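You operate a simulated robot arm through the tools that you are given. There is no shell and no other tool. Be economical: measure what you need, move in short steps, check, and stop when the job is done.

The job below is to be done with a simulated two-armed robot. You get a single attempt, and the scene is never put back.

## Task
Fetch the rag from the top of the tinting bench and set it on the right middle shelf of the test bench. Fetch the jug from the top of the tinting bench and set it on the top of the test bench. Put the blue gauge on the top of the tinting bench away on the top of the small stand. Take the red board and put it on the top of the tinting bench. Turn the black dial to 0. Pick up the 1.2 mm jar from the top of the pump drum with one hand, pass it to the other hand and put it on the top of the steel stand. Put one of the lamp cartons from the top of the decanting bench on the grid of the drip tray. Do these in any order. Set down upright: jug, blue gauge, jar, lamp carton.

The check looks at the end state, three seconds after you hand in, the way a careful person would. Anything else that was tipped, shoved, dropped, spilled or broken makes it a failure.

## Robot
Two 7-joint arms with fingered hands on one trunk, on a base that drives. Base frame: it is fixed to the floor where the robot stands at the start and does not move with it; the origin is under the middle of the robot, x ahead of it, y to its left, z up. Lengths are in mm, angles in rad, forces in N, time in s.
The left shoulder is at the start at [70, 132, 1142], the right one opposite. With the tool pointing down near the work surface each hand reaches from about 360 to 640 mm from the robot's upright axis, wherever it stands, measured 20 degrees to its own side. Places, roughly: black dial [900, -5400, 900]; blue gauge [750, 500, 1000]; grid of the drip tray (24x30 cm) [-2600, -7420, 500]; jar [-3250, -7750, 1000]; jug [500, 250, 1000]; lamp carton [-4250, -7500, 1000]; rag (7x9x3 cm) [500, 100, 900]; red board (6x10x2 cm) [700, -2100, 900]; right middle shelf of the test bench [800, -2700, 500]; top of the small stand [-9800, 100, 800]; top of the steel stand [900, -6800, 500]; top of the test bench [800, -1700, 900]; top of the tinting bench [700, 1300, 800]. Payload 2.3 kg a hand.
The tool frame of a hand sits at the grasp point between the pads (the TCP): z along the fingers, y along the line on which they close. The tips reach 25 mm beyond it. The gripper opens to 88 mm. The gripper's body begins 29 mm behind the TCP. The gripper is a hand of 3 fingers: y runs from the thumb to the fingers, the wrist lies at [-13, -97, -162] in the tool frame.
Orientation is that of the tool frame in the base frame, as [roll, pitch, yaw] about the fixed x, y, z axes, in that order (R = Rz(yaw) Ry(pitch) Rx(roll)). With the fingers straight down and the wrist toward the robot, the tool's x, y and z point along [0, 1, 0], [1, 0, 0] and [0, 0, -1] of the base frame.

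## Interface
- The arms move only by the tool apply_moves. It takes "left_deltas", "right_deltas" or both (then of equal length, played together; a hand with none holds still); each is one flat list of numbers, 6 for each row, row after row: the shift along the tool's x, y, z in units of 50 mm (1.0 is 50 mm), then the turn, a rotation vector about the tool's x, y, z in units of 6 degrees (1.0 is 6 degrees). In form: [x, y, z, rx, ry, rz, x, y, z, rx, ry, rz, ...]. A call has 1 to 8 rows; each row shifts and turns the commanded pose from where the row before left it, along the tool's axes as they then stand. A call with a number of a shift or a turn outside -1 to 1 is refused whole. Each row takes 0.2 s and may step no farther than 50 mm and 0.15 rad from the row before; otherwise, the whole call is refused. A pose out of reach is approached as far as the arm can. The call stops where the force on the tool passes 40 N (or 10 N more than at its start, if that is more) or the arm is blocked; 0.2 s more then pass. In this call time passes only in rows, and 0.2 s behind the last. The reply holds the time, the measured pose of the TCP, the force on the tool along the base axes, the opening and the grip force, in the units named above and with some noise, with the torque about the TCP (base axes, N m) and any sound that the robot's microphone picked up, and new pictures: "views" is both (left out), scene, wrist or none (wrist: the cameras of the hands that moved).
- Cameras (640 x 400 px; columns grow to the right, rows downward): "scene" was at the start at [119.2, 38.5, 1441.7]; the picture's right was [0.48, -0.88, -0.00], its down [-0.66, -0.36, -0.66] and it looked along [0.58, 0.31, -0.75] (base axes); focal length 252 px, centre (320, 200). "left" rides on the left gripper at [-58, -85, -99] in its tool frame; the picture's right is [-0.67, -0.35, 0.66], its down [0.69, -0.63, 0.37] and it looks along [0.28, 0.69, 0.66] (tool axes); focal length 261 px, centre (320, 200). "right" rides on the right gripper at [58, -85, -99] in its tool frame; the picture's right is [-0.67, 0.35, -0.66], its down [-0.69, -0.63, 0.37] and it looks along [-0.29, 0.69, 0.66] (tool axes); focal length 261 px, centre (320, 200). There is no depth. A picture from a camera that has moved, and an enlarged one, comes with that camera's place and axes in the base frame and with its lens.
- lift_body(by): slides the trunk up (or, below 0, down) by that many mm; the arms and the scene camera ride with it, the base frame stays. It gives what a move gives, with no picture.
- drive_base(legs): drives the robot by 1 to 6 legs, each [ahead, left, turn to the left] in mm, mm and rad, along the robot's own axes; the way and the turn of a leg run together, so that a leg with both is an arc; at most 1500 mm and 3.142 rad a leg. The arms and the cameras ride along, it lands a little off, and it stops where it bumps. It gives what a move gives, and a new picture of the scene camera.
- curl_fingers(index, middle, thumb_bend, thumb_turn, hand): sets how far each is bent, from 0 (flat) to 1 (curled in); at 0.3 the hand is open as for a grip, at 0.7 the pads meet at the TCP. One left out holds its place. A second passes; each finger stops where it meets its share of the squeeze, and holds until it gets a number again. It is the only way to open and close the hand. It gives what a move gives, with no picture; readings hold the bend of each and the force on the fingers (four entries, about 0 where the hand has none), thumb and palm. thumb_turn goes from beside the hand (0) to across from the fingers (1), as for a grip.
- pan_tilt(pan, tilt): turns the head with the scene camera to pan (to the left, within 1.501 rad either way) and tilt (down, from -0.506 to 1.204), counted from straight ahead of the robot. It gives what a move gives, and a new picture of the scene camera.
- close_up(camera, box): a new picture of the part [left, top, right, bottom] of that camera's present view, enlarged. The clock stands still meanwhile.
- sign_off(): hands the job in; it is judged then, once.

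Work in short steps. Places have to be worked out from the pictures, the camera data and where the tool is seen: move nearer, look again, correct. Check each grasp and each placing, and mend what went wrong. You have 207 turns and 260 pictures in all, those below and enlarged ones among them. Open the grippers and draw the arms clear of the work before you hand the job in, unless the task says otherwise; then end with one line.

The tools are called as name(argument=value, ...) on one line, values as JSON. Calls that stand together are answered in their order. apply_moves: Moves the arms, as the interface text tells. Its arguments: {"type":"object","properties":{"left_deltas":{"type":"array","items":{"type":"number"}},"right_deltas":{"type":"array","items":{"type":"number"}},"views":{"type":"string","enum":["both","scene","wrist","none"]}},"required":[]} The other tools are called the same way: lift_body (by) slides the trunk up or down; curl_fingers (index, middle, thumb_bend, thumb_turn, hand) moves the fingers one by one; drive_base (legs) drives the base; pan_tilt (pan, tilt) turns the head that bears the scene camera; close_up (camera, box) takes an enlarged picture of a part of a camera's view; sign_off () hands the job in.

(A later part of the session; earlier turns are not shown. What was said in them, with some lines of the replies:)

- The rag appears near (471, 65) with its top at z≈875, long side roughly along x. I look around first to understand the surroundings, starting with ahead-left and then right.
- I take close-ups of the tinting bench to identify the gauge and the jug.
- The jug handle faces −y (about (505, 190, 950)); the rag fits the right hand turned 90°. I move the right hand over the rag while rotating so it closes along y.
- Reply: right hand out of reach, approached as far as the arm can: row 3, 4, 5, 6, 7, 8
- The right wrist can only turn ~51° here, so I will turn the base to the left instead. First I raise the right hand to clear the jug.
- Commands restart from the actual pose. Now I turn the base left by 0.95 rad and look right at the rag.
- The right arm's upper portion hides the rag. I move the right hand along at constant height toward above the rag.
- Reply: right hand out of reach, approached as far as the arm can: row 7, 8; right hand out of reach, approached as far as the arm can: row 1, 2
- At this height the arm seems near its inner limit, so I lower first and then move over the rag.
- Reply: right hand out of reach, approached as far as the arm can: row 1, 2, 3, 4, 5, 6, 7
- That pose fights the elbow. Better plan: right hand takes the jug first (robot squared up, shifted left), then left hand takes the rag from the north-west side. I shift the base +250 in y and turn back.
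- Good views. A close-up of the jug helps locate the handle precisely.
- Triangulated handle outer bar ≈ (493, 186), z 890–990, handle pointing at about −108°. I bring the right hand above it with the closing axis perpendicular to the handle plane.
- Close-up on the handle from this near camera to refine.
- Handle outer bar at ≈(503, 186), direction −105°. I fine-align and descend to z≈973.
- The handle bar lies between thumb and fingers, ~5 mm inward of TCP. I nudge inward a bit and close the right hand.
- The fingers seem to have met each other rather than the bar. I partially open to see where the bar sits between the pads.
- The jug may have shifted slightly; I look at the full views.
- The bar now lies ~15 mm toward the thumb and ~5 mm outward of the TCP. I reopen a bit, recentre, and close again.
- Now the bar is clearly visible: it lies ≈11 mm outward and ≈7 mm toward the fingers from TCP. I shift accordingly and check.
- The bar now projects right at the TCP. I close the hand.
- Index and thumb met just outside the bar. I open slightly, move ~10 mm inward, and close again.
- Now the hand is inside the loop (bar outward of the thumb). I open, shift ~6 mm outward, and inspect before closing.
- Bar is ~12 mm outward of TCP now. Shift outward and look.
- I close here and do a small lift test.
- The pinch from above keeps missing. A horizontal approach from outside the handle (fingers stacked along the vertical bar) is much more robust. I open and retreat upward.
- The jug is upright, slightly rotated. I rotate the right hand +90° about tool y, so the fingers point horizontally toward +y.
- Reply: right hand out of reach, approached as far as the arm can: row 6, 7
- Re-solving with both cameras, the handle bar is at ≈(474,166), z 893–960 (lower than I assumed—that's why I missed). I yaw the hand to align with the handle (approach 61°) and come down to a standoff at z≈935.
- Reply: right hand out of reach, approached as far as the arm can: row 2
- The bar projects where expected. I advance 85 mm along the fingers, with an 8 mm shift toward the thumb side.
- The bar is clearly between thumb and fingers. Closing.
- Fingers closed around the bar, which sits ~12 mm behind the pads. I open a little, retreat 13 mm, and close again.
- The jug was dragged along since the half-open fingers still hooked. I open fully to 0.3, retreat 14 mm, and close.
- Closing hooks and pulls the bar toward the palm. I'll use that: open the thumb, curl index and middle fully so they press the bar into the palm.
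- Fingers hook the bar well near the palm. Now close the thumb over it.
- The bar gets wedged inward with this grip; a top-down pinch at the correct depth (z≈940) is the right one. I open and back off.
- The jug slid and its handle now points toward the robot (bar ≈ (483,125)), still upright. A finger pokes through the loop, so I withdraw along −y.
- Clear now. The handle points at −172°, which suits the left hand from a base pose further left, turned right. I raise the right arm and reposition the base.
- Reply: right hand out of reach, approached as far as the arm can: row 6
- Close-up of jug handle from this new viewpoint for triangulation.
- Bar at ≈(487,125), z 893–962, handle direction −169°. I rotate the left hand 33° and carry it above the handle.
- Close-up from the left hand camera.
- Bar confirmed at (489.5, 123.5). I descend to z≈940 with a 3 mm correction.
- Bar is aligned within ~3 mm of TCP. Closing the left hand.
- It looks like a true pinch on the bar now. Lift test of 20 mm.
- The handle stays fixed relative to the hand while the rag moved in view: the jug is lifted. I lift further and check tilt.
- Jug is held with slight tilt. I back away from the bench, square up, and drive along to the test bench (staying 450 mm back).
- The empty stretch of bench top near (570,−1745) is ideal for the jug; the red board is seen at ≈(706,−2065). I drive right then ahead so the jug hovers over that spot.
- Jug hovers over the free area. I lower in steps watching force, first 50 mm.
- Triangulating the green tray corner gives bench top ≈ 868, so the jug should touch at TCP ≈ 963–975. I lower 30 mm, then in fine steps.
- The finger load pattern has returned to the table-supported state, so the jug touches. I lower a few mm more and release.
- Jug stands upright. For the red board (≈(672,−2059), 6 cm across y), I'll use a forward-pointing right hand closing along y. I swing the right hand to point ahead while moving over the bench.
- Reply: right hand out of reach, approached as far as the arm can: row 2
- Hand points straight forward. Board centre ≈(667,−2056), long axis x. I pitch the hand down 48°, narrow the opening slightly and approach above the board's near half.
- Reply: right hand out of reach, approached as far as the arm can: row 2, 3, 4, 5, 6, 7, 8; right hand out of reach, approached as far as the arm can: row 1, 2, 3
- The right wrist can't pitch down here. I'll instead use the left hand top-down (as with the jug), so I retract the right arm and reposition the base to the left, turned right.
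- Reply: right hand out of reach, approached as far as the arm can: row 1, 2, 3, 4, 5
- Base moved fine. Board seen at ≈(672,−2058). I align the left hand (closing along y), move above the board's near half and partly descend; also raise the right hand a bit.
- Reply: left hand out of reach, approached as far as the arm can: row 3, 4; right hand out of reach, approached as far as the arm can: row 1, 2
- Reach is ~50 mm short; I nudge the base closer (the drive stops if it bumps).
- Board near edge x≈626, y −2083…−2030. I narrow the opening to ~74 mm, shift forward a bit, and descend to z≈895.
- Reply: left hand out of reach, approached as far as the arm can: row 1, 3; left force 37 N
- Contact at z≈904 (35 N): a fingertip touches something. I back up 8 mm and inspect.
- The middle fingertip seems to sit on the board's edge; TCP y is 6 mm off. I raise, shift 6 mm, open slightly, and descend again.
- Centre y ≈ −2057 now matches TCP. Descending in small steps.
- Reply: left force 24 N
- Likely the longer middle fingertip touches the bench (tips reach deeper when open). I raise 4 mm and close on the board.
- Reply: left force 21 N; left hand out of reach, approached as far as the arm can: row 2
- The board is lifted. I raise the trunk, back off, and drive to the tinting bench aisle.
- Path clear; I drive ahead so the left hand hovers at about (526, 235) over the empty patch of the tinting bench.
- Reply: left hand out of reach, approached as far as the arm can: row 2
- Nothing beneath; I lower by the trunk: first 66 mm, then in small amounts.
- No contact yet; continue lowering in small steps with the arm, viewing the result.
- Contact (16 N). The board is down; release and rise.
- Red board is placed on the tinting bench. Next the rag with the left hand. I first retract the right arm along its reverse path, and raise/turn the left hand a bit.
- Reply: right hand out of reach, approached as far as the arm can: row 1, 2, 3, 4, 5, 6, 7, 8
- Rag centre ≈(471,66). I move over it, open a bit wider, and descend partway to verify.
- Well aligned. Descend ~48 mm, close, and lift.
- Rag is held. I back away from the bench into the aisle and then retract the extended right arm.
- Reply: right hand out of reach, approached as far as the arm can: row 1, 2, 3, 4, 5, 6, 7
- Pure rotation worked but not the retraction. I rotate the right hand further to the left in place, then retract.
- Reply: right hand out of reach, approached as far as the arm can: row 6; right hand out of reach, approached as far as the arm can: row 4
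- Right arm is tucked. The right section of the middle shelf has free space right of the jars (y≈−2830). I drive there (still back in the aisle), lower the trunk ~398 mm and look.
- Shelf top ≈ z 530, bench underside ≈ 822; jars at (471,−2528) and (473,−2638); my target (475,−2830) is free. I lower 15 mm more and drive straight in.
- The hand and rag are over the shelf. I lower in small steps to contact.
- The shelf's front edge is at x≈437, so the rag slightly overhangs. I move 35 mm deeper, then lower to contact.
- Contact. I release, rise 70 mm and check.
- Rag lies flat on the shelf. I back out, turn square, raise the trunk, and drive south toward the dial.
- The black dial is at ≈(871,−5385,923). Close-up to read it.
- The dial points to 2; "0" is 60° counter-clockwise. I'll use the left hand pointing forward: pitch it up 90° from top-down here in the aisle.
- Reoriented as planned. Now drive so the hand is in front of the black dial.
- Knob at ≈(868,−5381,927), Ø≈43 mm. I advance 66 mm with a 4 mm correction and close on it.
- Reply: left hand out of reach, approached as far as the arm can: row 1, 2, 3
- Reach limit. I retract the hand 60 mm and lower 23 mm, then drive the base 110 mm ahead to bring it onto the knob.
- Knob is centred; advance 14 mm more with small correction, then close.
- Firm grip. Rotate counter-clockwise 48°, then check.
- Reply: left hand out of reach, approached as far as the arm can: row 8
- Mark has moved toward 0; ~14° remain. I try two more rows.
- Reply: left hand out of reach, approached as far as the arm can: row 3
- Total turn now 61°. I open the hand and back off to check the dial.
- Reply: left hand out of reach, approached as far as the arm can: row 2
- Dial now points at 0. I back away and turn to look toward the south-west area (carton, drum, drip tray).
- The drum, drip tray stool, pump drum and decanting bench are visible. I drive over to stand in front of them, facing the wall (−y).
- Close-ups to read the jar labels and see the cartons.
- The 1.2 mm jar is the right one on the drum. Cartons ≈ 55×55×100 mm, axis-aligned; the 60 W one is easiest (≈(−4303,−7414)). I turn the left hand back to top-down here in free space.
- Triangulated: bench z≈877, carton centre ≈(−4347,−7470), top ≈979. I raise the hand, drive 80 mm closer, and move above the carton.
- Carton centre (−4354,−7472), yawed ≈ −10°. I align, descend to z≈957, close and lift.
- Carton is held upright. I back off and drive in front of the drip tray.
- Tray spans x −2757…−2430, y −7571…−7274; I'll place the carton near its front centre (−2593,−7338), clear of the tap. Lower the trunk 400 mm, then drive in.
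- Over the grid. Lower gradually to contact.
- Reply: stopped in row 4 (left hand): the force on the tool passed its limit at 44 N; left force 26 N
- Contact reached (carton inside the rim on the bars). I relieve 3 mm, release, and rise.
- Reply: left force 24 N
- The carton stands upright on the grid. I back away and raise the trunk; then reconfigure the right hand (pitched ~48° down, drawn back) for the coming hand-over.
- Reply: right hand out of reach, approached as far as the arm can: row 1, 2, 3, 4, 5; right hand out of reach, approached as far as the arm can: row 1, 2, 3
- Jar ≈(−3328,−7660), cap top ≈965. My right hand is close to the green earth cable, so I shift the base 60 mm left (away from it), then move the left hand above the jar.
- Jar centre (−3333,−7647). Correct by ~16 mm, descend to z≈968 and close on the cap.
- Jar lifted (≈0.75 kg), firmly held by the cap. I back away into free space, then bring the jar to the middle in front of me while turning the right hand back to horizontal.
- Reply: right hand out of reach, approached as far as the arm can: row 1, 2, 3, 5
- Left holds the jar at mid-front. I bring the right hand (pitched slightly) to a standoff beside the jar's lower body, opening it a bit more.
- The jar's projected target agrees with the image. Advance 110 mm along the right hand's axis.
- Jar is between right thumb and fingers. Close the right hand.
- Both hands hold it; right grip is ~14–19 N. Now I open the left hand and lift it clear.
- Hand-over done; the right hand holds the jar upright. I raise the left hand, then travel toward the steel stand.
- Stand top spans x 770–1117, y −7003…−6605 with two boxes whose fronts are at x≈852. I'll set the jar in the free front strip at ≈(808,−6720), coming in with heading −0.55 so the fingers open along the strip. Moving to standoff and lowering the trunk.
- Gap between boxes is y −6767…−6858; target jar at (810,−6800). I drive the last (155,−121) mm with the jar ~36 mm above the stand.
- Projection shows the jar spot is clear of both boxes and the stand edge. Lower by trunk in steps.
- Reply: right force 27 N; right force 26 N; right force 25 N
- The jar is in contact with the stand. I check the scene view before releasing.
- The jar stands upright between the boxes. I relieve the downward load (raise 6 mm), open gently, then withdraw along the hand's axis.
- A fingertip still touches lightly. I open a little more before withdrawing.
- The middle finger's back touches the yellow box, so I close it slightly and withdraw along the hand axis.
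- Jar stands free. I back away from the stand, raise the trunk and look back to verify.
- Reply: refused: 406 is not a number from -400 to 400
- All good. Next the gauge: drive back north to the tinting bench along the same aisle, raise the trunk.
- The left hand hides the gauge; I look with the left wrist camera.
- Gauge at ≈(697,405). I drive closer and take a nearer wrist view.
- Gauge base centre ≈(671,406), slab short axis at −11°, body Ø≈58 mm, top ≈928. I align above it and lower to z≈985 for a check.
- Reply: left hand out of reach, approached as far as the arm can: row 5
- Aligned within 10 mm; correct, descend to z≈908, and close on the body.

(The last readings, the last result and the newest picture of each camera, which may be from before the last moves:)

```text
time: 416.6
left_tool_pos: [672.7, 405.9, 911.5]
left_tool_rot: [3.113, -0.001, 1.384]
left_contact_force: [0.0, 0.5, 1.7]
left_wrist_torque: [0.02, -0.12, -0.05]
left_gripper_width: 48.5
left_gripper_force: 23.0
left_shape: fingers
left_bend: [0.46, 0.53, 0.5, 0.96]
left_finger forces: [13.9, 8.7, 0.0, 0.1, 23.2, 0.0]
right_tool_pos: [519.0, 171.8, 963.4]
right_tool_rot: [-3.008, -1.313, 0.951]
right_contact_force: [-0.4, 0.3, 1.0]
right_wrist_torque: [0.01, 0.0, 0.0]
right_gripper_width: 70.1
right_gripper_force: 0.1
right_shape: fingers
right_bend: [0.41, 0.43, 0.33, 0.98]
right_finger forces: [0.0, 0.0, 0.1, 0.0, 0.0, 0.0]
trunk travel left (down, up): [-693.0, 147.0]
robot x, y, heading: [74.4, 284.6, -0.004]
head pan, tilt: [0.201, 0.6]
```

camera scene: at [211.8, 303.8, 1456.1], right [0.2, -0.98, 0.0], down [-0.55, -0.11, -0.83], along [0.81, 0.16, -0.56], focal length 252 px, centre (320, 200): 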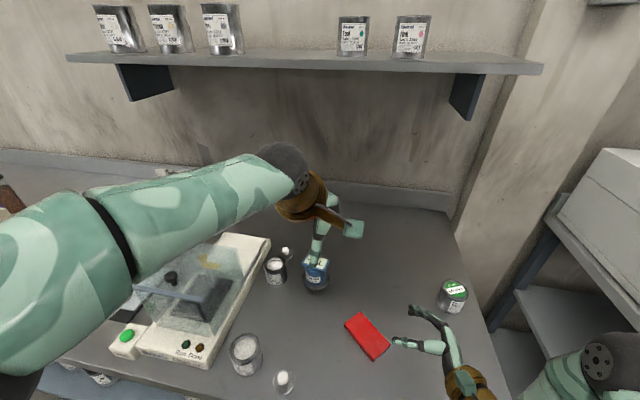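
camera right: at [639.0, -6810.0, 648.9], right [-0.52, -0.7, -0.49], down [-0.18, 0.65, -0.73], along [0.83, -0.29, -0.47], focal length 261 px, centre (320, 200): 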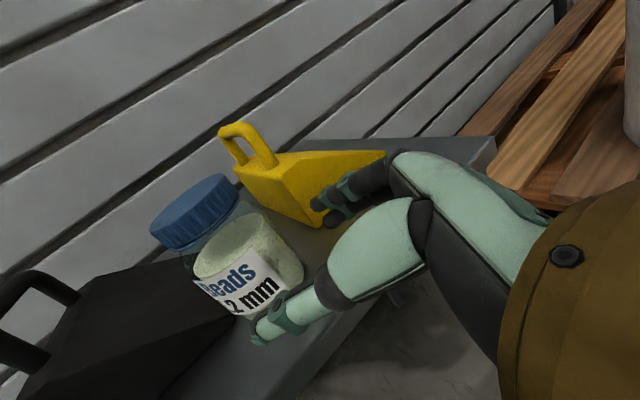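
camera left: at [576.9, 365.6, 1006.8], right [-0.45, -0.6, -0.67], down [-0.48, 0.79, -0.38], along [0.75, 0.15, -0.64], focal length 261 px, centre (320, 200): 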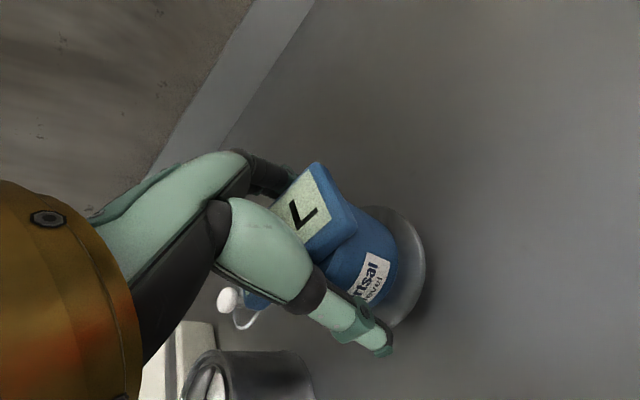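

Gripped (23 N). Lift and check.

apply_moves(left_deltas=[0, 0, -0.4, 0, 0, 0, 0, 0, -0.8, 0, 0, 0, 0, 0, -0.8, 0, 0, 0], views="both")

```text
time: 417.4
left_tool_pos: [670.7, 406.0, 1009.7]
left_tool_rot: [3.113, -0.002, 1.383]
left_contact_force: [0.1, -0.3, -2.9]
left_wrist_torque: [0.01, 0.0, 0.02]
left_gripper_width: 48.7
left_gripper_force: 21.5
left_shape: fingers
left_bend: [0.46, 0.54, 0.51, 0.96]
left_finger forces: [13.4, 7.8, 0.0, 0.0, 22.9, 0.0]
right_tool_pos: [518.7, 170.8, 963.2]
right_tool_rot: [-3.007, -1.313, 0.95]
right_contact_force: [-0.4, -0.8, -0.4]
right_wrist_torque: [0.02, 0.04, -0.06]
right_gripper_width: 69.9
right_gripper_force: 0.0
right_shape: fingers
right_bend: [0.41, 0.43, 0.33, 0.98]
right_finger forces: [0.0, 0.0, 0.1, 0.0, 0.0, 0.1]
trunk travel left (down, up): [-693.0, 147.0]
robot x, y, heading: [76.6, 283.6, -0.0]
head pan, tilt: [0.201, 0.6]
camera scene: at [214.4, 303.8, 1455.8], right [0.2, -0.98, 0.0], down [-0.55, -0.11, -0.82], along [0.81, 0.16, -0.57], focal length 252 px, centre (320, 200)
camera left: at [573.5, 366.2, 1106.8], right [-0.45, -0.6, -0.67], down [-0.48, 0.79, -0.38], along [0.75, 0.15, -0.64], focal length 261 px, centre (320, 200)
```

scene: 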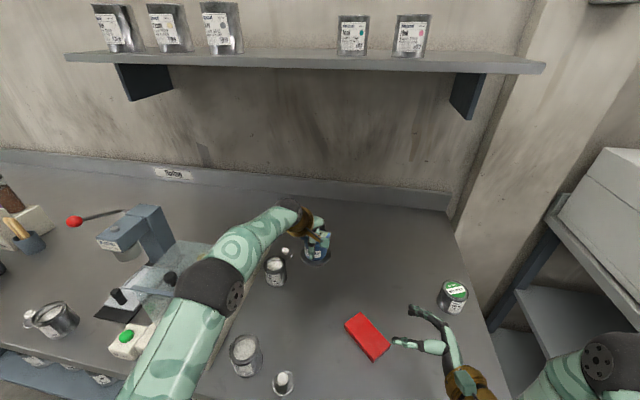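
left: 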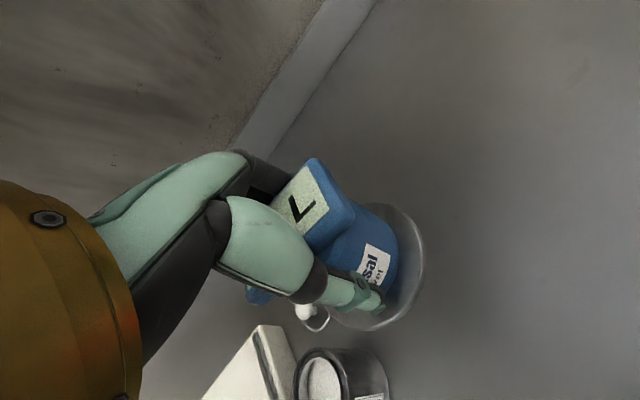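

Gauge held. I back off, turn around and look west toward the small stand.

drive_base(legs=[[-1000, 0, 0], [0, 0, 3.14]])

pan_tilt(pan=0.0, tilt=0.15)

```text
time: 429.9
left_tool_pos: [-1521.5, 175.3, 1007.9]
left_tool_rot: [3.113, -0.003, -1.766]
left_contact_force: [-0.1, -0.2, -3.1]
left_wrist_torque: [0.02, -0.03, 0.0]
left_gripper_width: 47.5
left_gripper_force: 19.2
left_shape: fingers
left_bend: [0.47, 0.54, 0.52, 0.96]
left_finger forces: [11.0, 7.6, 0.1, 0.1, 19.6, 0.0]
right_tool_pos: [-1367.6, 408.1, 963.9]
right_tool_rot: [-3.007, -1.31, -2.201]
right_contact_force: [0.4, -0.1, 0.3]
right_wrist_torque: [-0.04, 0.01, 0.02]
right_gripper_width: 70.1
right_gripper_force: 0.1
right_shape: fingers
right_bend: [0.41, 0.43, 0.33, 0.98]
right_finger forces: [0.0, 0.1, 0.0, 0.1, 0.0, 0.1]
trunk travel left (down, up): [-693.0, 147.0]
robot x, y, heading: [-928.0, 289.3, 3.132]
head pan, tilt: [0.201, 0.6]
camera scene: at [-1064.4, 276.9, 1455.8], right [-0.19, 0.98, 0.0], down [0.56, 0.11, -0.82], along [-0.81, -0.15, -0.57], focal length 252 px, centre (320, 200)
```

scene: 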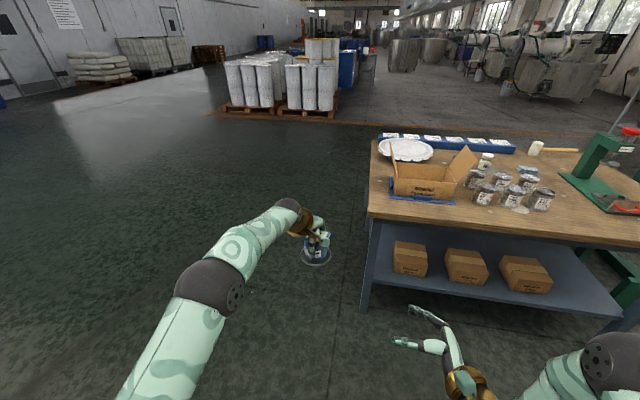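

```text
time: 430.8
left_tool_pos: [-1522.1, 177.0, 1010.1]
left_tool_rot: [3.114, -0.001, -1.765]
left_contact_force: [0.5, 0.1, -3.1]
left_wrist_torque: [0.0, -0.03, -0.03]
left_gripper_width: 47.5
left_gripper_force: 19.7
left_shape: fingers
left_bend: [0.47, 0.54, 0.52, 0.96]
left_finger forces: [11.0, 7.7, 0.1, 0.0, 19.6, 0.1]
right_tool_pos: [-1367.8, 410.9, 963.1]
right_tool_rot: [-3.007, -1.314, -2.202]
right_contact_force: [-0.4, -0.6, -0.1]
right_wrist_torque: [0.02, 0.02, -0.05]
right_gripper_width: 69.7
right_gripper_force: 0.0
right_shape: fingers
right_bend: [0.41, 0.43, 0.33, 0.98]
right_finger forces: [0.0, 0.0, 0.1, 0.0, 0.1, 0.0]
trunk travel left (down, up): [-693.0, 147.0]
robot x, y, heading: [-927.3, 293.3, 3.132]
head pan, tilt: [0.0, 0.15]
camera scene: at [-1070.3, 294.4, 1497.1], right [0.01, 1.0, 0.0], down [0.15, 0.0, -0.99], along [-0.99, 0.01, -0.15], focal length 252 px, centre (320, 200)
```

scene: 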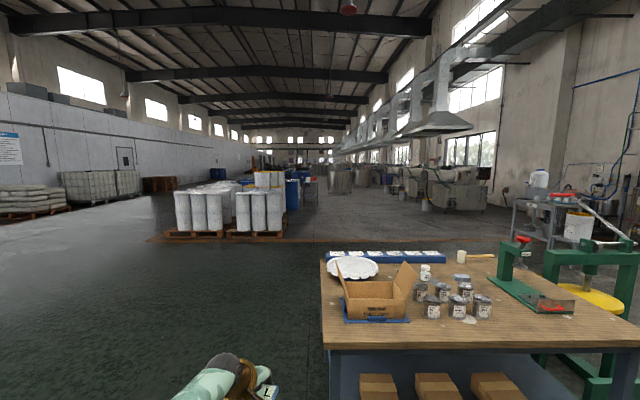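

A work table stands ahead right (y>320, x −1834…). Zoom at the far stand.

close_up(camera="scene", box=[240, 150, 400, 250])

```text
4.00 times, centred on (320, 200) of scene
camera zoom: at [-1070.3, 294.4, 1497.1], right [0.01, 1.0, 0.0], down [0.15, 0.0, -0.99], along [-0.99, 0.01, -0.15], focal length 1010 px, centre (320, 200)
```

zoom: 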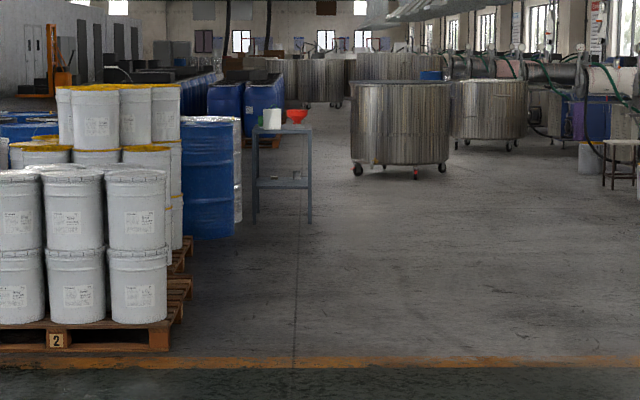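

The small stand (with a jar and a red bowl on it) is visible past the drums. I go around the work table and along the open lane.

drive_base(legs=[[0, 450, 0.01], [1500, 0, 0], [1200, 0, 0], [1200, -450, 0], [1500, 0, 0], [1500, 0, 0]])

pan_tilt(pan=0.1, tilt=0.35)

```text
time: 466.4
left_tool_pos: [-8429.4, 296.7, 1009.5]
left_tool_rot: [3.114, -0.002, -1.788]
left_contact_force: [-0.4, -0.2, -2.3]
left_wrist_torque: [0.0, -0.01, 0.0]
left_gripper_width: 47.5
left_gripper_force: 19.3
left_shape: fingers
left_bend: [0.47, 0.54, 0.52, 0.96]
left_finger forces: [11.0, 7.6, 0.1, 0.1, 19.5, 0.0]
right_tool_pos: [-8269.9, 526.1, 962.4]
right_tool_rot: [-3.006, -1.313, -2.224]
right_contact_force: [-0.2, 0.3, -0.7]
right_wrist_torque: [0.0, -0.02, -0.01]
right_gripper_width: 69.9
right_gripper_force: 0.1
right_shape: fingers
right_bend: [0.41, 0.43, 0.33, 0.98]
right_finger forces: [0.1, 0.1, 0.1, 0.0, 0.0, 0.1]
trunk travel left (down, up): [-693.0, 147.0]
robot x, y, heading: [-7832.6, 398.2, 3.108]
head pan, tilt: [0.0, 0.15]
camera scene: at [-7975.5, 405.0, 1497.3], right [0.04, 1.0, 0.0], down [0.15, -0.01, -0.99], along [-0.99, 0.03, -0.15], focal length 252 px, centre (320, 200)
```

scene: 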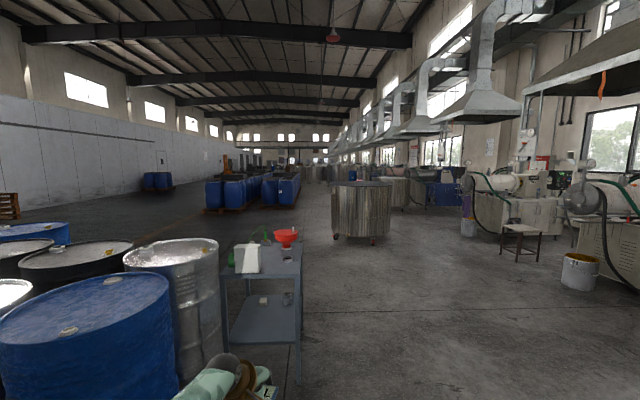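

```text
time: 467.1
left_tool_pos: [-8430.1, 296.7, 1009.4]
left_tool_rot: [3.113, -0.001, -1.79]
left_contact_force: [0.2, 0.1, -2.3]
left_wrist_torque: [-0.04, 0.01, 0.04]
left_gripper_width: 47.2
left_gripper_force: 19.4
left_shape: fingers
left_bend: [0.47, 0.54, 0.52, 0.96]
left_finger forces: [11.1, 7.7, 0.0, 0.1, 19.5, 0.1]
right_tool_pos: [-8270.6, 526.0, 963.2]
right_tool_rot: [-3.008, -1.312, -2.223]
right_contact_force: [-0.3, 0.7, 1.0]
right_wrist_torque: [0.0, 0.01, 0.03]
right_gripper_width: 70.0
right_gripper_force: 0.1
right_shape: fingers
right_bend: [0.41, 0.43, 0.33, 0.98]
right_finger forces: [0.0, 0.0, 0.1, 0.0, 0.1, 0.1]
trunk travel left (down, up): [-693.0, 147.0]
robot x, y, heading: [-7831.0, 398.4, 3.108]
head pan, tilt: [0.099, 0.351]
camera scene: at [-7976.2, 395.9, 1478.6], right [-0.06, 1.0, 0.0], down [0.34, 0.02, -0.94], along [-0.94, -0.06, -0.34], focal length 252 px, centre (320, 200)
```

scene: 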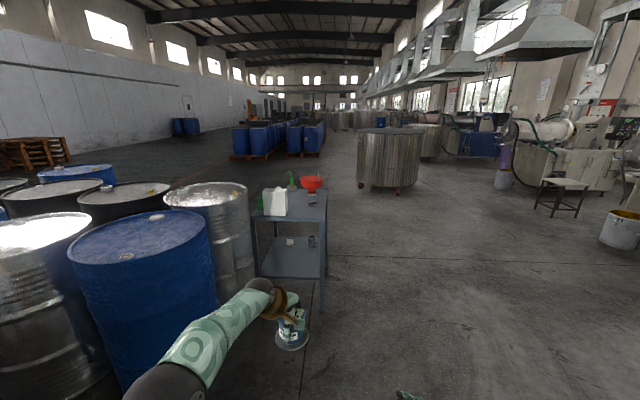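

close_up(camera="scene", box=[235, 165, 345, 235])

```text
5.71 times, centred on (290, 200) of scene
camera zoom: at [-7976.2, 395.9, 1478.6], right [-0.06, 1.0, 0.0], down [0.34, 0.02, -0.94], along [-0.94, -0.06, -0.34], focal length 1443 px, centre (491, 200)
```

zoom: 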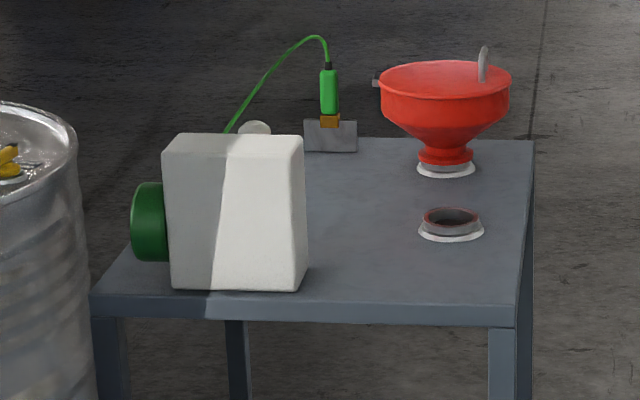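

Free spot on the stand: about (−9585,205), right of the canister and in front of the ring. I drive there with the gauge above stand height.

drive_base(legs=[[900, 130, 0], [251, 0, 0]])

pan_tilt(pan=0.15, tilt=0.7)

```text
time: 473.3
left_tool_pos: [-9579.6, 209.7, 1009.3]
left_tool_rot: [3.112, -0.001, -1.79]
left_contact_force: [-0.2, -0.1, -3.5]
left_wrist_torque: [-0.01, 0.0, 0.0]
left_gripper_width: 47.4
left_gripper_force: 18.9
left_shape: fingers
left_bend: [0.47, 0.54, 0.52, 0.96]
left_finger forces: [11.1, 7.9, 0.1, 0.0, 19.6, 0.1]
right_tool_pos: [-9420.7, 438.3, 962.3]
right_tool_rot: [-3.012, -1.313, -2.221]
right_contact_force: [-0.2, -0.2, 0.4]
right_wrist_torque: [-0.02, -0.01, -0.01]
right_gripper_width: 70.1
right_gripper_force: 0.2
right_shape: fingers
right_bend: [0.41, 0.43, 0.33, 0.98]
right_finger forces: [0.0, 0.0, 0.1, 0.0, 0.0, 0.0]
trunk travel left (down, up): [-693.0, 147.0]
robot x, y, heading: [-8985.5, 309.3, 3.106]
head pan, tilt: [0.099, 0.351]
camera scene: at [-9126.4, 308.0, 1478.7], right [-0.06, 1.0, 0.0], down [0.34, 0.02, -0.94], along [-0.94, -0.06, -0.34], focal length 252 px, centre (320, 200)
```

scene: 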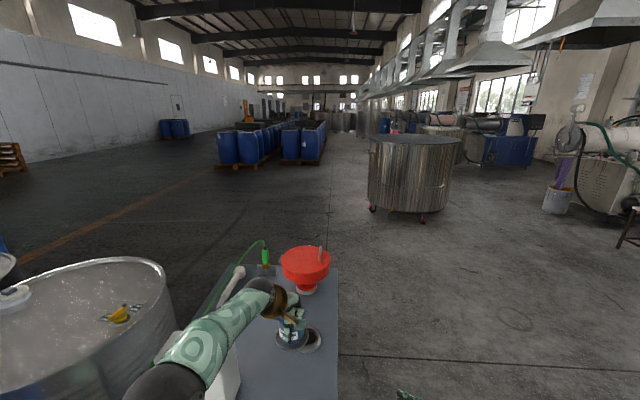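

```text
time: 474.1
left_tool_pos: [-9582.7, 211.2, 1008.8]
left_tool_rot: [3.113, -0.003, -1.79]
left_contact_force: [0.4, 1.3, -2.8]
left_wrist_torque: [0.02, 0.01, -0.02]
left_gripper_width: 47.4
left_gripper_force: 19.4
left_shape: fingers
left_bend: [0.47, 0.54, 0.52, 0.96]
left_finger forces: [11.3, 7.8, 0.0, 0.1, 19.6, 0.1]
right_tool_pos: [-9423.0, 438.8, 963.1]
right_tool_rot: [-3.007, -1.314, -2.226]
right_contact_force: [-0.6, -0.2, -0.5]
right_wrist_torque: [0.03, 0.03, 0.0]
right_gripper_width: 69.9
right_gripper_force: 0.1
right_shape: fingers
right_bend: [0.41, 0.43, 0.33, 0.98]
right_finger forces: [0.1, 0.0, 0.0, 0.2, 0.0, 0.0]
trunk travel left (down, up): [-693.0, 147.0]
robot x, y, heading: [-8982.9, 310.2, 3.103]
head pan, tilt: [0.15, 0.7]
camera scene: at [-9120.3, 304.3, 1447.2], right [-0.11, 0.99, 0.0], down [0.64, 0.07, -0.76], along [-0.76, -0.09, -0.64], focal length 252 px, centre (320, 200)
```

scene: 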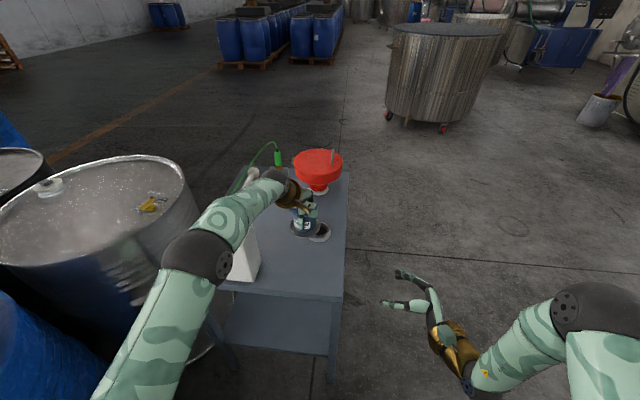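

The landing spot projects onto free surface. Lower 125 mm, then finely.

apply_moves(left_deltas=[0, 0, 0.9, 0, 0, 0, 0, 0, 0.9, 0, 0, 0, 0, 0, 0.6, 0, 0, 0], views="wrist")

apply_moves(left_deltas=[0, 0, 0.12, 0, 0, 0, 0, 0, 0.1, 0, 0, 0], views="none")

```text
time: 474.9
left_tool_pos: [-9584.5, 211.2, 888.5]
left_tool_rot: [3.113, -0.003, -1.791]
left_contact_force: [0.4, 0.0, -1.8]
left_wrist_torque: [0.01, 0.0, -0.02]
left_gripper_width: 47.2
left_gripper_force: 19.3
left_shape: fingers
left_bend: [0.47, 0.54, 0.52, 0.96]
left_finger forces: [11.0, 7.8, 0.0, 0.0, 19.4, 0.1]
right_tool_pos: [-9421.6, 438.7, 962.0]
right_tool_rot: [-3.007, -1.311, -2.226]
right_contact_force: [-0.7, -1.3, -0.5]
right_wrist_torque: [0.01, -0.02, 0.01]
right_gripper_width: 70.0
right_gripper_force: 0.1
right_shape: fingers
right_bend: [0.41, 0.43, 0.33, 0.98]
right_finger forces: [0.0, 0.0, 0.1, 0.0, 0.1, 0.0]
trunk travel left (down, up): [-693.0, 147.0]
robot x, y, heading: [-8987.4, 311.4, 3.106]
head pan, tilt: [0.15, 0.7]
camera left: at [-9486.7, 249.4, 986.0], right [0.47, 0.58, -0.67], down [0.45, -0.8, -0.38], along [-0.76, -0.12, -0.64], focal length 261 px, centre (320, 200)
```

left: 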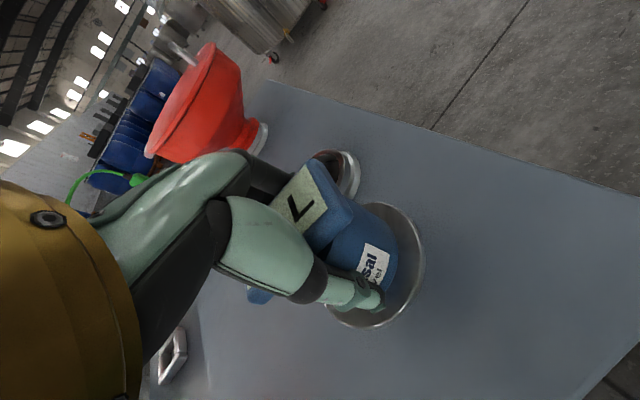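

```text
time: 475.6
left_tool_pos: [-9585.3, 211.0, 879.0]
left_tool_rot: [3.115, -0.002, -1.791]
left_contact_force: [-0.5, -0.1, -3.1]
left_wrist_torque: [0.03, 0.02, 0.02]
left_gripper_width: 47.2
left_gripper_force: 19.2
left_shape: fingers
left_bend: [0.47, 0.54, 0.52, 0.96]
left_finger forces: [10.9, 7.8, 0.0, 0.1, 19.3, 0.0]
right_tool_pos: [-9422.5, 439.6, 962.3]
right_tool_rot: [-3.0, -1.311, -2.235]
right_contact_force: [-0.3, 0.4, 0.1]
right_wrist_torque: [-0.02, 0.0, 0.01]
right_gripper_width: 70.1
right_gripper_force: 0.1
right_shape: fingers
right_bend: [0.41, 0.43, 0.33, 0.98]
right_finger forces: [0.1, 0.0, 0.1, 0.0, 0.0, 0.0]
trunk travel left (down, up): [-693.0, 147.0]
robot x, y, heading: [-8981.2, 311.2, 3.104]
head pan, tilt: [0.15, 0.7]
```

I shift 15 mm toward me for clearance from the ring, then continue down in fine steps.

apply_moves(left_deltas=[0, -0.3, 0, 0, 0, 0, 0, 0, 0.1, 0, 0, 0, 0, 0, 0.1, 0, 0, 0, 0, 0, 0.08, 0, 0, 0], views="wrist")

```text
time: 476.6
left_tool_pos: [-9571.4, 207.5, 864.0]
left_tool_rot: [3.115, -0.001, -1.79]
left_contact_force: [-0.3, 0.2, -1.7]
left_wrist_torque: [-0.01, -0.03, -0.01]
left_gripper_width: 47.3
left_gripper_force: 18.9
left_shape: fingers
left_bend: [0.47, 0.54, 0.52, 0.96]
left_finger forces: [11.0, 7.8, 0.0, 0.0, 19.3, 0.1]
right_tool_pos: [-9422.3, 439.7, 962.6]
right_tool_rot: [-3.007, -1.312, -2.226]
right_contact_force: [0.6, -0.2, -0.9]
right_wrist_torque: [-0.01, 0.0, 0.02]
right_gripper_width: 69.7
right_gripper_force: 0.1
right_shape: fingers
right_bend: [0.41, 0.43, 0.33, 0.98]
right_finger forces: [0.0, 0.0, 0.0, 0.0, 0.0, 0.0]
trunk travel left (down, up): [-693.0, 147.0]
robot x, y, heading: [-8981.4, 311.7, 3.109]
head pan, tilt: [0.15, 0.7]
camera left: at [-9472.5, 246.3, 961.1], right [0.47, 0.58, -0.67], down [0.45, -0.8, -0.38], along [-0.76, -0.12, -0.64], focal length 261 px, centre (320, 200)
```

left: 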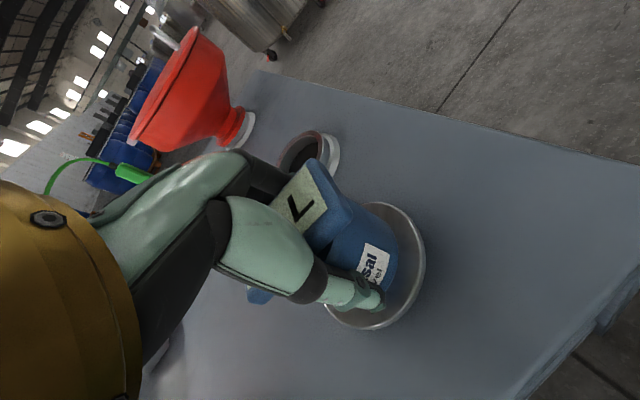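

Still no contact; continue in small steps.

apply_moves(left_deltas=[0, 0, 0.1, 0, 0, 0, 0, 0, 0.08, 0, 0, 0, 0, 0, 0.08, 0, 0, 0, 0, 0, 0.08, 0, 0, 0], views="wrist")

```text
time: 477.6
left_tool_pos: [-9567.4, 208.5, 854.7]
left_tool_rot: [3.094, -0.007, -1.788]
left_contact_force: [-6.8, -1.6, 39.3]
left_wrist_torque: [0.02, 0.19, 0.06]
left_gripper_width: 47.4
left_gripper_force: 24.3
left_shape: fingers
left_bend: [0.45, 0.53, 0.54, 0.96]
left_finger forces: [17.7, 11.2, 0.0, 0.0, 19.6, 0.0]
right_tool_pos: [-9416.2, 441.8, 966.2]
right_tool_rot: [-3.029, -1.319, -2.204]
right_contact_force: [0.1, 0.1, -0.8]
right_wrist_torque: [-0.01, 0.03, -0.01]
right_gripper_width: 69.8
right_gripper_force: 0.1
right_shape: fingers
right_bend: [0.41, 0.43, 0.33, 0.98]
right_finger forces: [0.0, 0.0, 0.0, 0.0, 0.0, 0.0]
trunk travel left (down, up): [-693.0, 147.0]
robot x, y, heading: [-8983.1, 310.1, 3.104]
head pan, tilt: [0.15, 0.7]
camera left: at [-9467.8, 247.7, 951.6], right [0.45, 0.58, -0.68], down [0.45, -0.8, -0.39], along [-0.77, -0.12, -0.62], focal length 261 px, centre (320, 200)
```

left: 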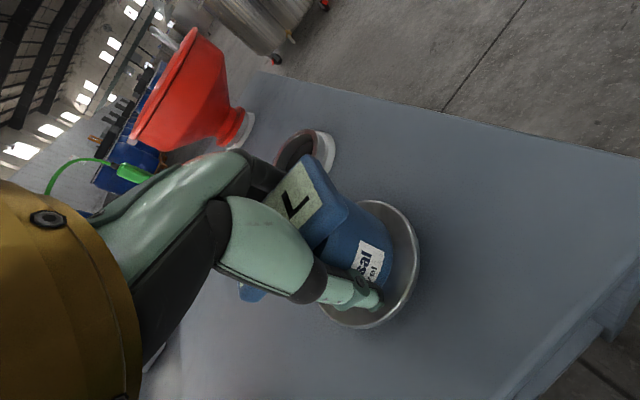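

Firm contact. I relieve ~6 mm, then release and rise.

apply_moves(left_deltas=[0, 0, -0.1, 0, 0, 0], views="none")

curl_fingers(hand="left", index=0.28, middle=0.28, thumb_bend=0.28)

apply_moves(left_deltas=[0, 0, -0.5, 0, 0, 0, 0, 0, -0.9, 0, 0, 0, 0, 0, -0.9, 0, 0, 0], views="both")

```text
time: 477.9
left_tool_pos: [-9569.0, 209.6, 856.9]
left_tool_rot: [3.103, -0.005, -1.79]
left_contact_force: [-7.6, -0.6, 26.8]
left_wrist_torque: [0.03, 0.39, 0.07]
left_gripper_width: 47.4
left_gripper_force: 23.4
left_shape: fingers
left_bend: [0.45, 0.53, 0.54, 0.96]
left_finger forces: [16.8, 11.6, 0.0, 0.0, 19.0, 0.0]
right_tool_pos: [-9416.4, 440.2, 964.9]
right_tool_rot: [-3.026, -1.315, -2.209]
right_contact_force: [1.1, -0.3, 0.5]
right_wrist_torque: [-0.01, 0.0, -0.02]
right_gripper_width: 69.9
right_gripper_force: 0.1
right_shape: fingers
right_bend: [0.41, 0.43, 0.33, 0.98]
right_finger forces: [0.0, 0.0, 0.0, 0.0, 0.0, 0.0]
trunk travel left (down, up): [-693.0, 147.0]
robot x, y, heading: [-8984.3, 311.2, 3.104]
head pan, tilt: [0.15, 0.7]
```

```text
time: 478.9
left_tool_pos: [-9570.4, 209.2, 853.2]
left_tool_rot: [3.114, -0.002, -1.791]
left_contact_force: [1.7, 0.4, -0.4]
left_wrist_torque: [-0.01, 0.03, -0.02]
left_gripper_width: 88.8
left_gripper_force: 0.1
left_shape: fingers
left_bend: [0.28, 0.28, 0.28, 0.97]
left_finger forces: [0.0, 0.0, 0.0, 0.1, 0.7, 0.1]
right_tool_pos: [-9421.4, 439.9, 964.0]
right_tool_rot: [-3.017, -1.312, -2.215]
right_contact_force: [0.7, -0.6, 0.4]
right_wrist_torque: [0.01, -0.03, -0.01]
right_gripper_width: 69.9
right_gripper_force: 0.0
right_shape: fingers
right_bend: [0.41, 0.43, 0.33, 0.98]
right_finger forces: [0.0, 0.0, 0.0, 0.0, 0.0, 0.0]
trunk travel left (down, up): [-693.0, 147.0]
robot x, y, heading: [-8984.0, 310.6, 3.107]
head pan, tilt: [0.15, 0.7]
```

```text
time: 479.8
left_tool_pos: [-9566.1, 207.5, 968.9]
left_tool_rot: [3.112, -0.002, -1.791]
left_contact_force: [0.0, -0.1, -0.6]
left_wrist_torque: [0.01, 0.01, -0.02]
left_gripper_width: 88.5
left_gripper_force: 0.0
left_shape: fingers
left_bend: [0.28, 0.28, 0.28, 0.97]
left_finger forces: [0.0, 0.0, 0.0, 0.0, 0.0, 0.0]
right_tool_pos: [-9420.7, 439.6, 964.3]
right_tool_rot: [-3.015, -1.314, -2.218]
right_contact_force: [-0.5, 0.0, 1.1]
right_wrist_torque: [0.03, -0.01, 0.04]
right_gripper_width: 69.5
right_gripper_force: 0.1
right_shape: fingers
right_bend: [0.41, 0.43, 0.33, 0.98]
right_finger forces: [0.0, 0.0, 0.0, 0.0, 0.1, 0.0]
trunk travel left (down, up): [-693.0, 147.0]
robot x, y, heading: [-8985.3, 311.8, 3.107]
head pan, tilt: [0.15, 0.7]
camera scene: at [-9117.9, 304.6, 1447.3], right [-0.11, 0.99, 0.0], down [0.64, 0.07, -0.77], along [-0.76, -0.09, -0.64], focal length 252 px, centre (320, 200)
camera left: at [-9468.1, 246.3, 1064.8], right [0.47, 0.58, -0.67], down [0.45, -0.8, -0.38], along [-0.76, -0.12, -0.64], focal length 261 px, centre (320, 200)
```

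scene: 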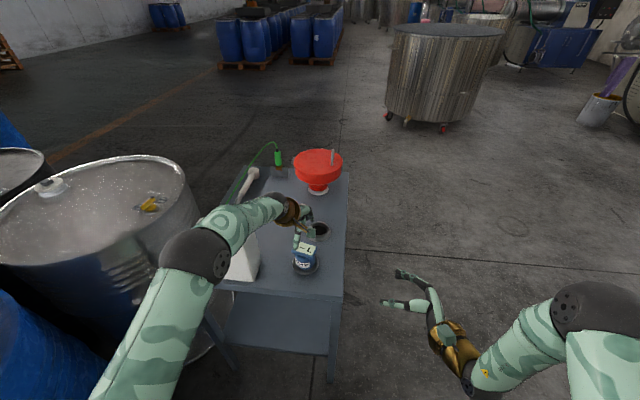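
left: 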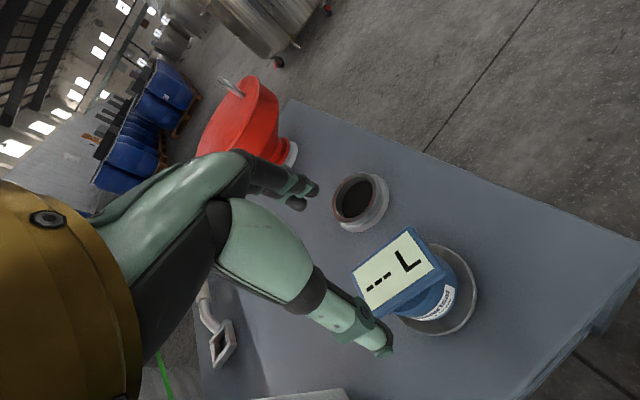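

The gauge stands upright on the small stand. I open the right hand fully and back the robot clear.

curl_fingers(hand="right", index=0.3, middle=0.3, thumb_bend=0.3)

drive_base(legs=[[-700, 0, 0]])

close_up(camera="scene", box=[220, 100, 420, 225])

```text
time: 480.8
left_tool_pos: [-9568.1, 208.4, 967.2]
left_tool_rot: [3.114, -0.002, -1.79]
left_contact_force: [0.3, 0.1, -0.3]
left_wrist_torque: [-0.01, 0.01, -0.02]
left_gripper_width: 88.4
left_gripper_force: 0.1
left_shape: fingers
left_bend: [0.28, 0.28, 0.28, 0.97]
left_finger forces: [0.1, 0.1, 0.1, 0.0, 0.0, 0.0]
right_tool_pos: [-9422.1, 440.6, 962.8]
right_tool_rot: [-3.013, -1.312, -2.222]
right_contact_force: [0.3, 0.3, 0.2]
right_wrist_torque: [0.02, 0.0, 0.0]
right_gripper_width: 84.3
right_gripper_force: 0.0
right_shape: fingers
right_bend: [0.3, 0.3, 0.3, 0.98]
right_finger forces: [0.0, 0.1, 0.0, 0.0, 0.0, 0.0]
trunk travel left (down, up): [-693.0, 147.0]
robot x, y, heading: [-8986.7, 311.3, 3.103]
head pan, tilt: [0.15, 0.7]
```

```text
time: 484.6
left_tool_pos: [-8873.1, 182.3, 966.3]
left_tool_rot: [3.115, -0.002, -1.793]
left_contact_force: [0.2, -0.7, 0.4]
left_wrist_torque: [0.01, 0.0, 0.0]
left_gripper_width: 88.6
left_gripper_force: 0.2
left_shape: fingers
left_bend: [0.28, 0.28, 0.28, 0.97]
left_finger forces: [0.0, 0.0, 0.0, 0.1, 0.0, 0.0]
right_tool_pos: [-8726.2, 414.2, 962.0]
right_tool_rot: [-3.004, -1.312, -2.23]
right_contact_force: [-0.2, -0.7, 0.2]
right_wrist_torque: [-0.01, 0.01, 0.04]
right_gripper_width: 84.2
right_gripper_force: 0.1
right_shape: fingers
right_bend: [0.3, 0.3, 0.3, 0.98]
right_finger forces: [0.1, 0.0, 0.0, 0.0, 0.0, 0.0]
trunk travel left (down, up): [-693.0, 147.0]
robot x, y, heading: [-8289.7, 288.0, 3.104]
head pan, tilt: [0.15, 0.7]
camera scene: at [-8424.4, 278.6, 1447.1], right [-0.11, 0.99, 0.0], down [0.64, 0.07, -0.76], along [-0.76, -0.09, -0.64], focal length 252 px, centre (320, 200)
```

scene: 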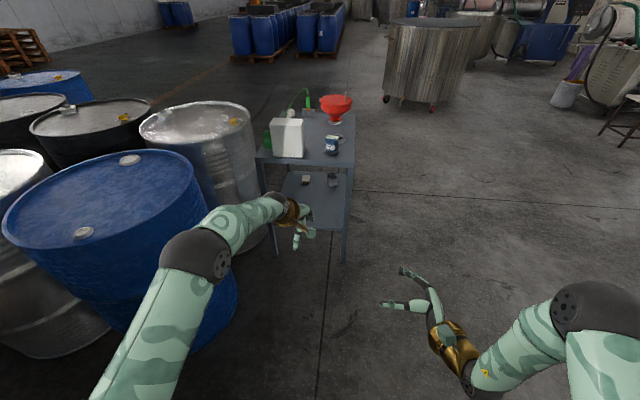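

```text
3.20 times, centred on (320, 162) of scene
camera zoom: at [-8424.4, 278.6, 1447.1], right [-0.11, 0.99, 0.0], down [0.64, 0.07, -0.76], along [-0.76, -0.09, -0.64], focal length 808 px, centre (320, 320)
```

zoom: 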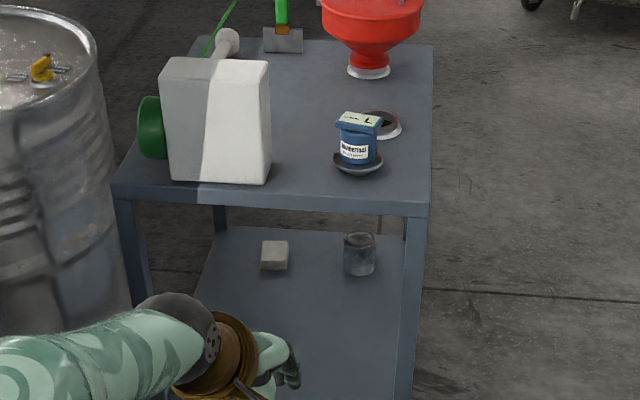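

All seven parts are done, the hands are open and the arms are clear, so I hand in.

sign_off()

```text
The job is handed in.
```

I completed all seven parts and handed the job in; the jug, jar, lamp carton and blue gauge were each upright when I left them, and the black dial reads 0, at most a few degrees past the mark.
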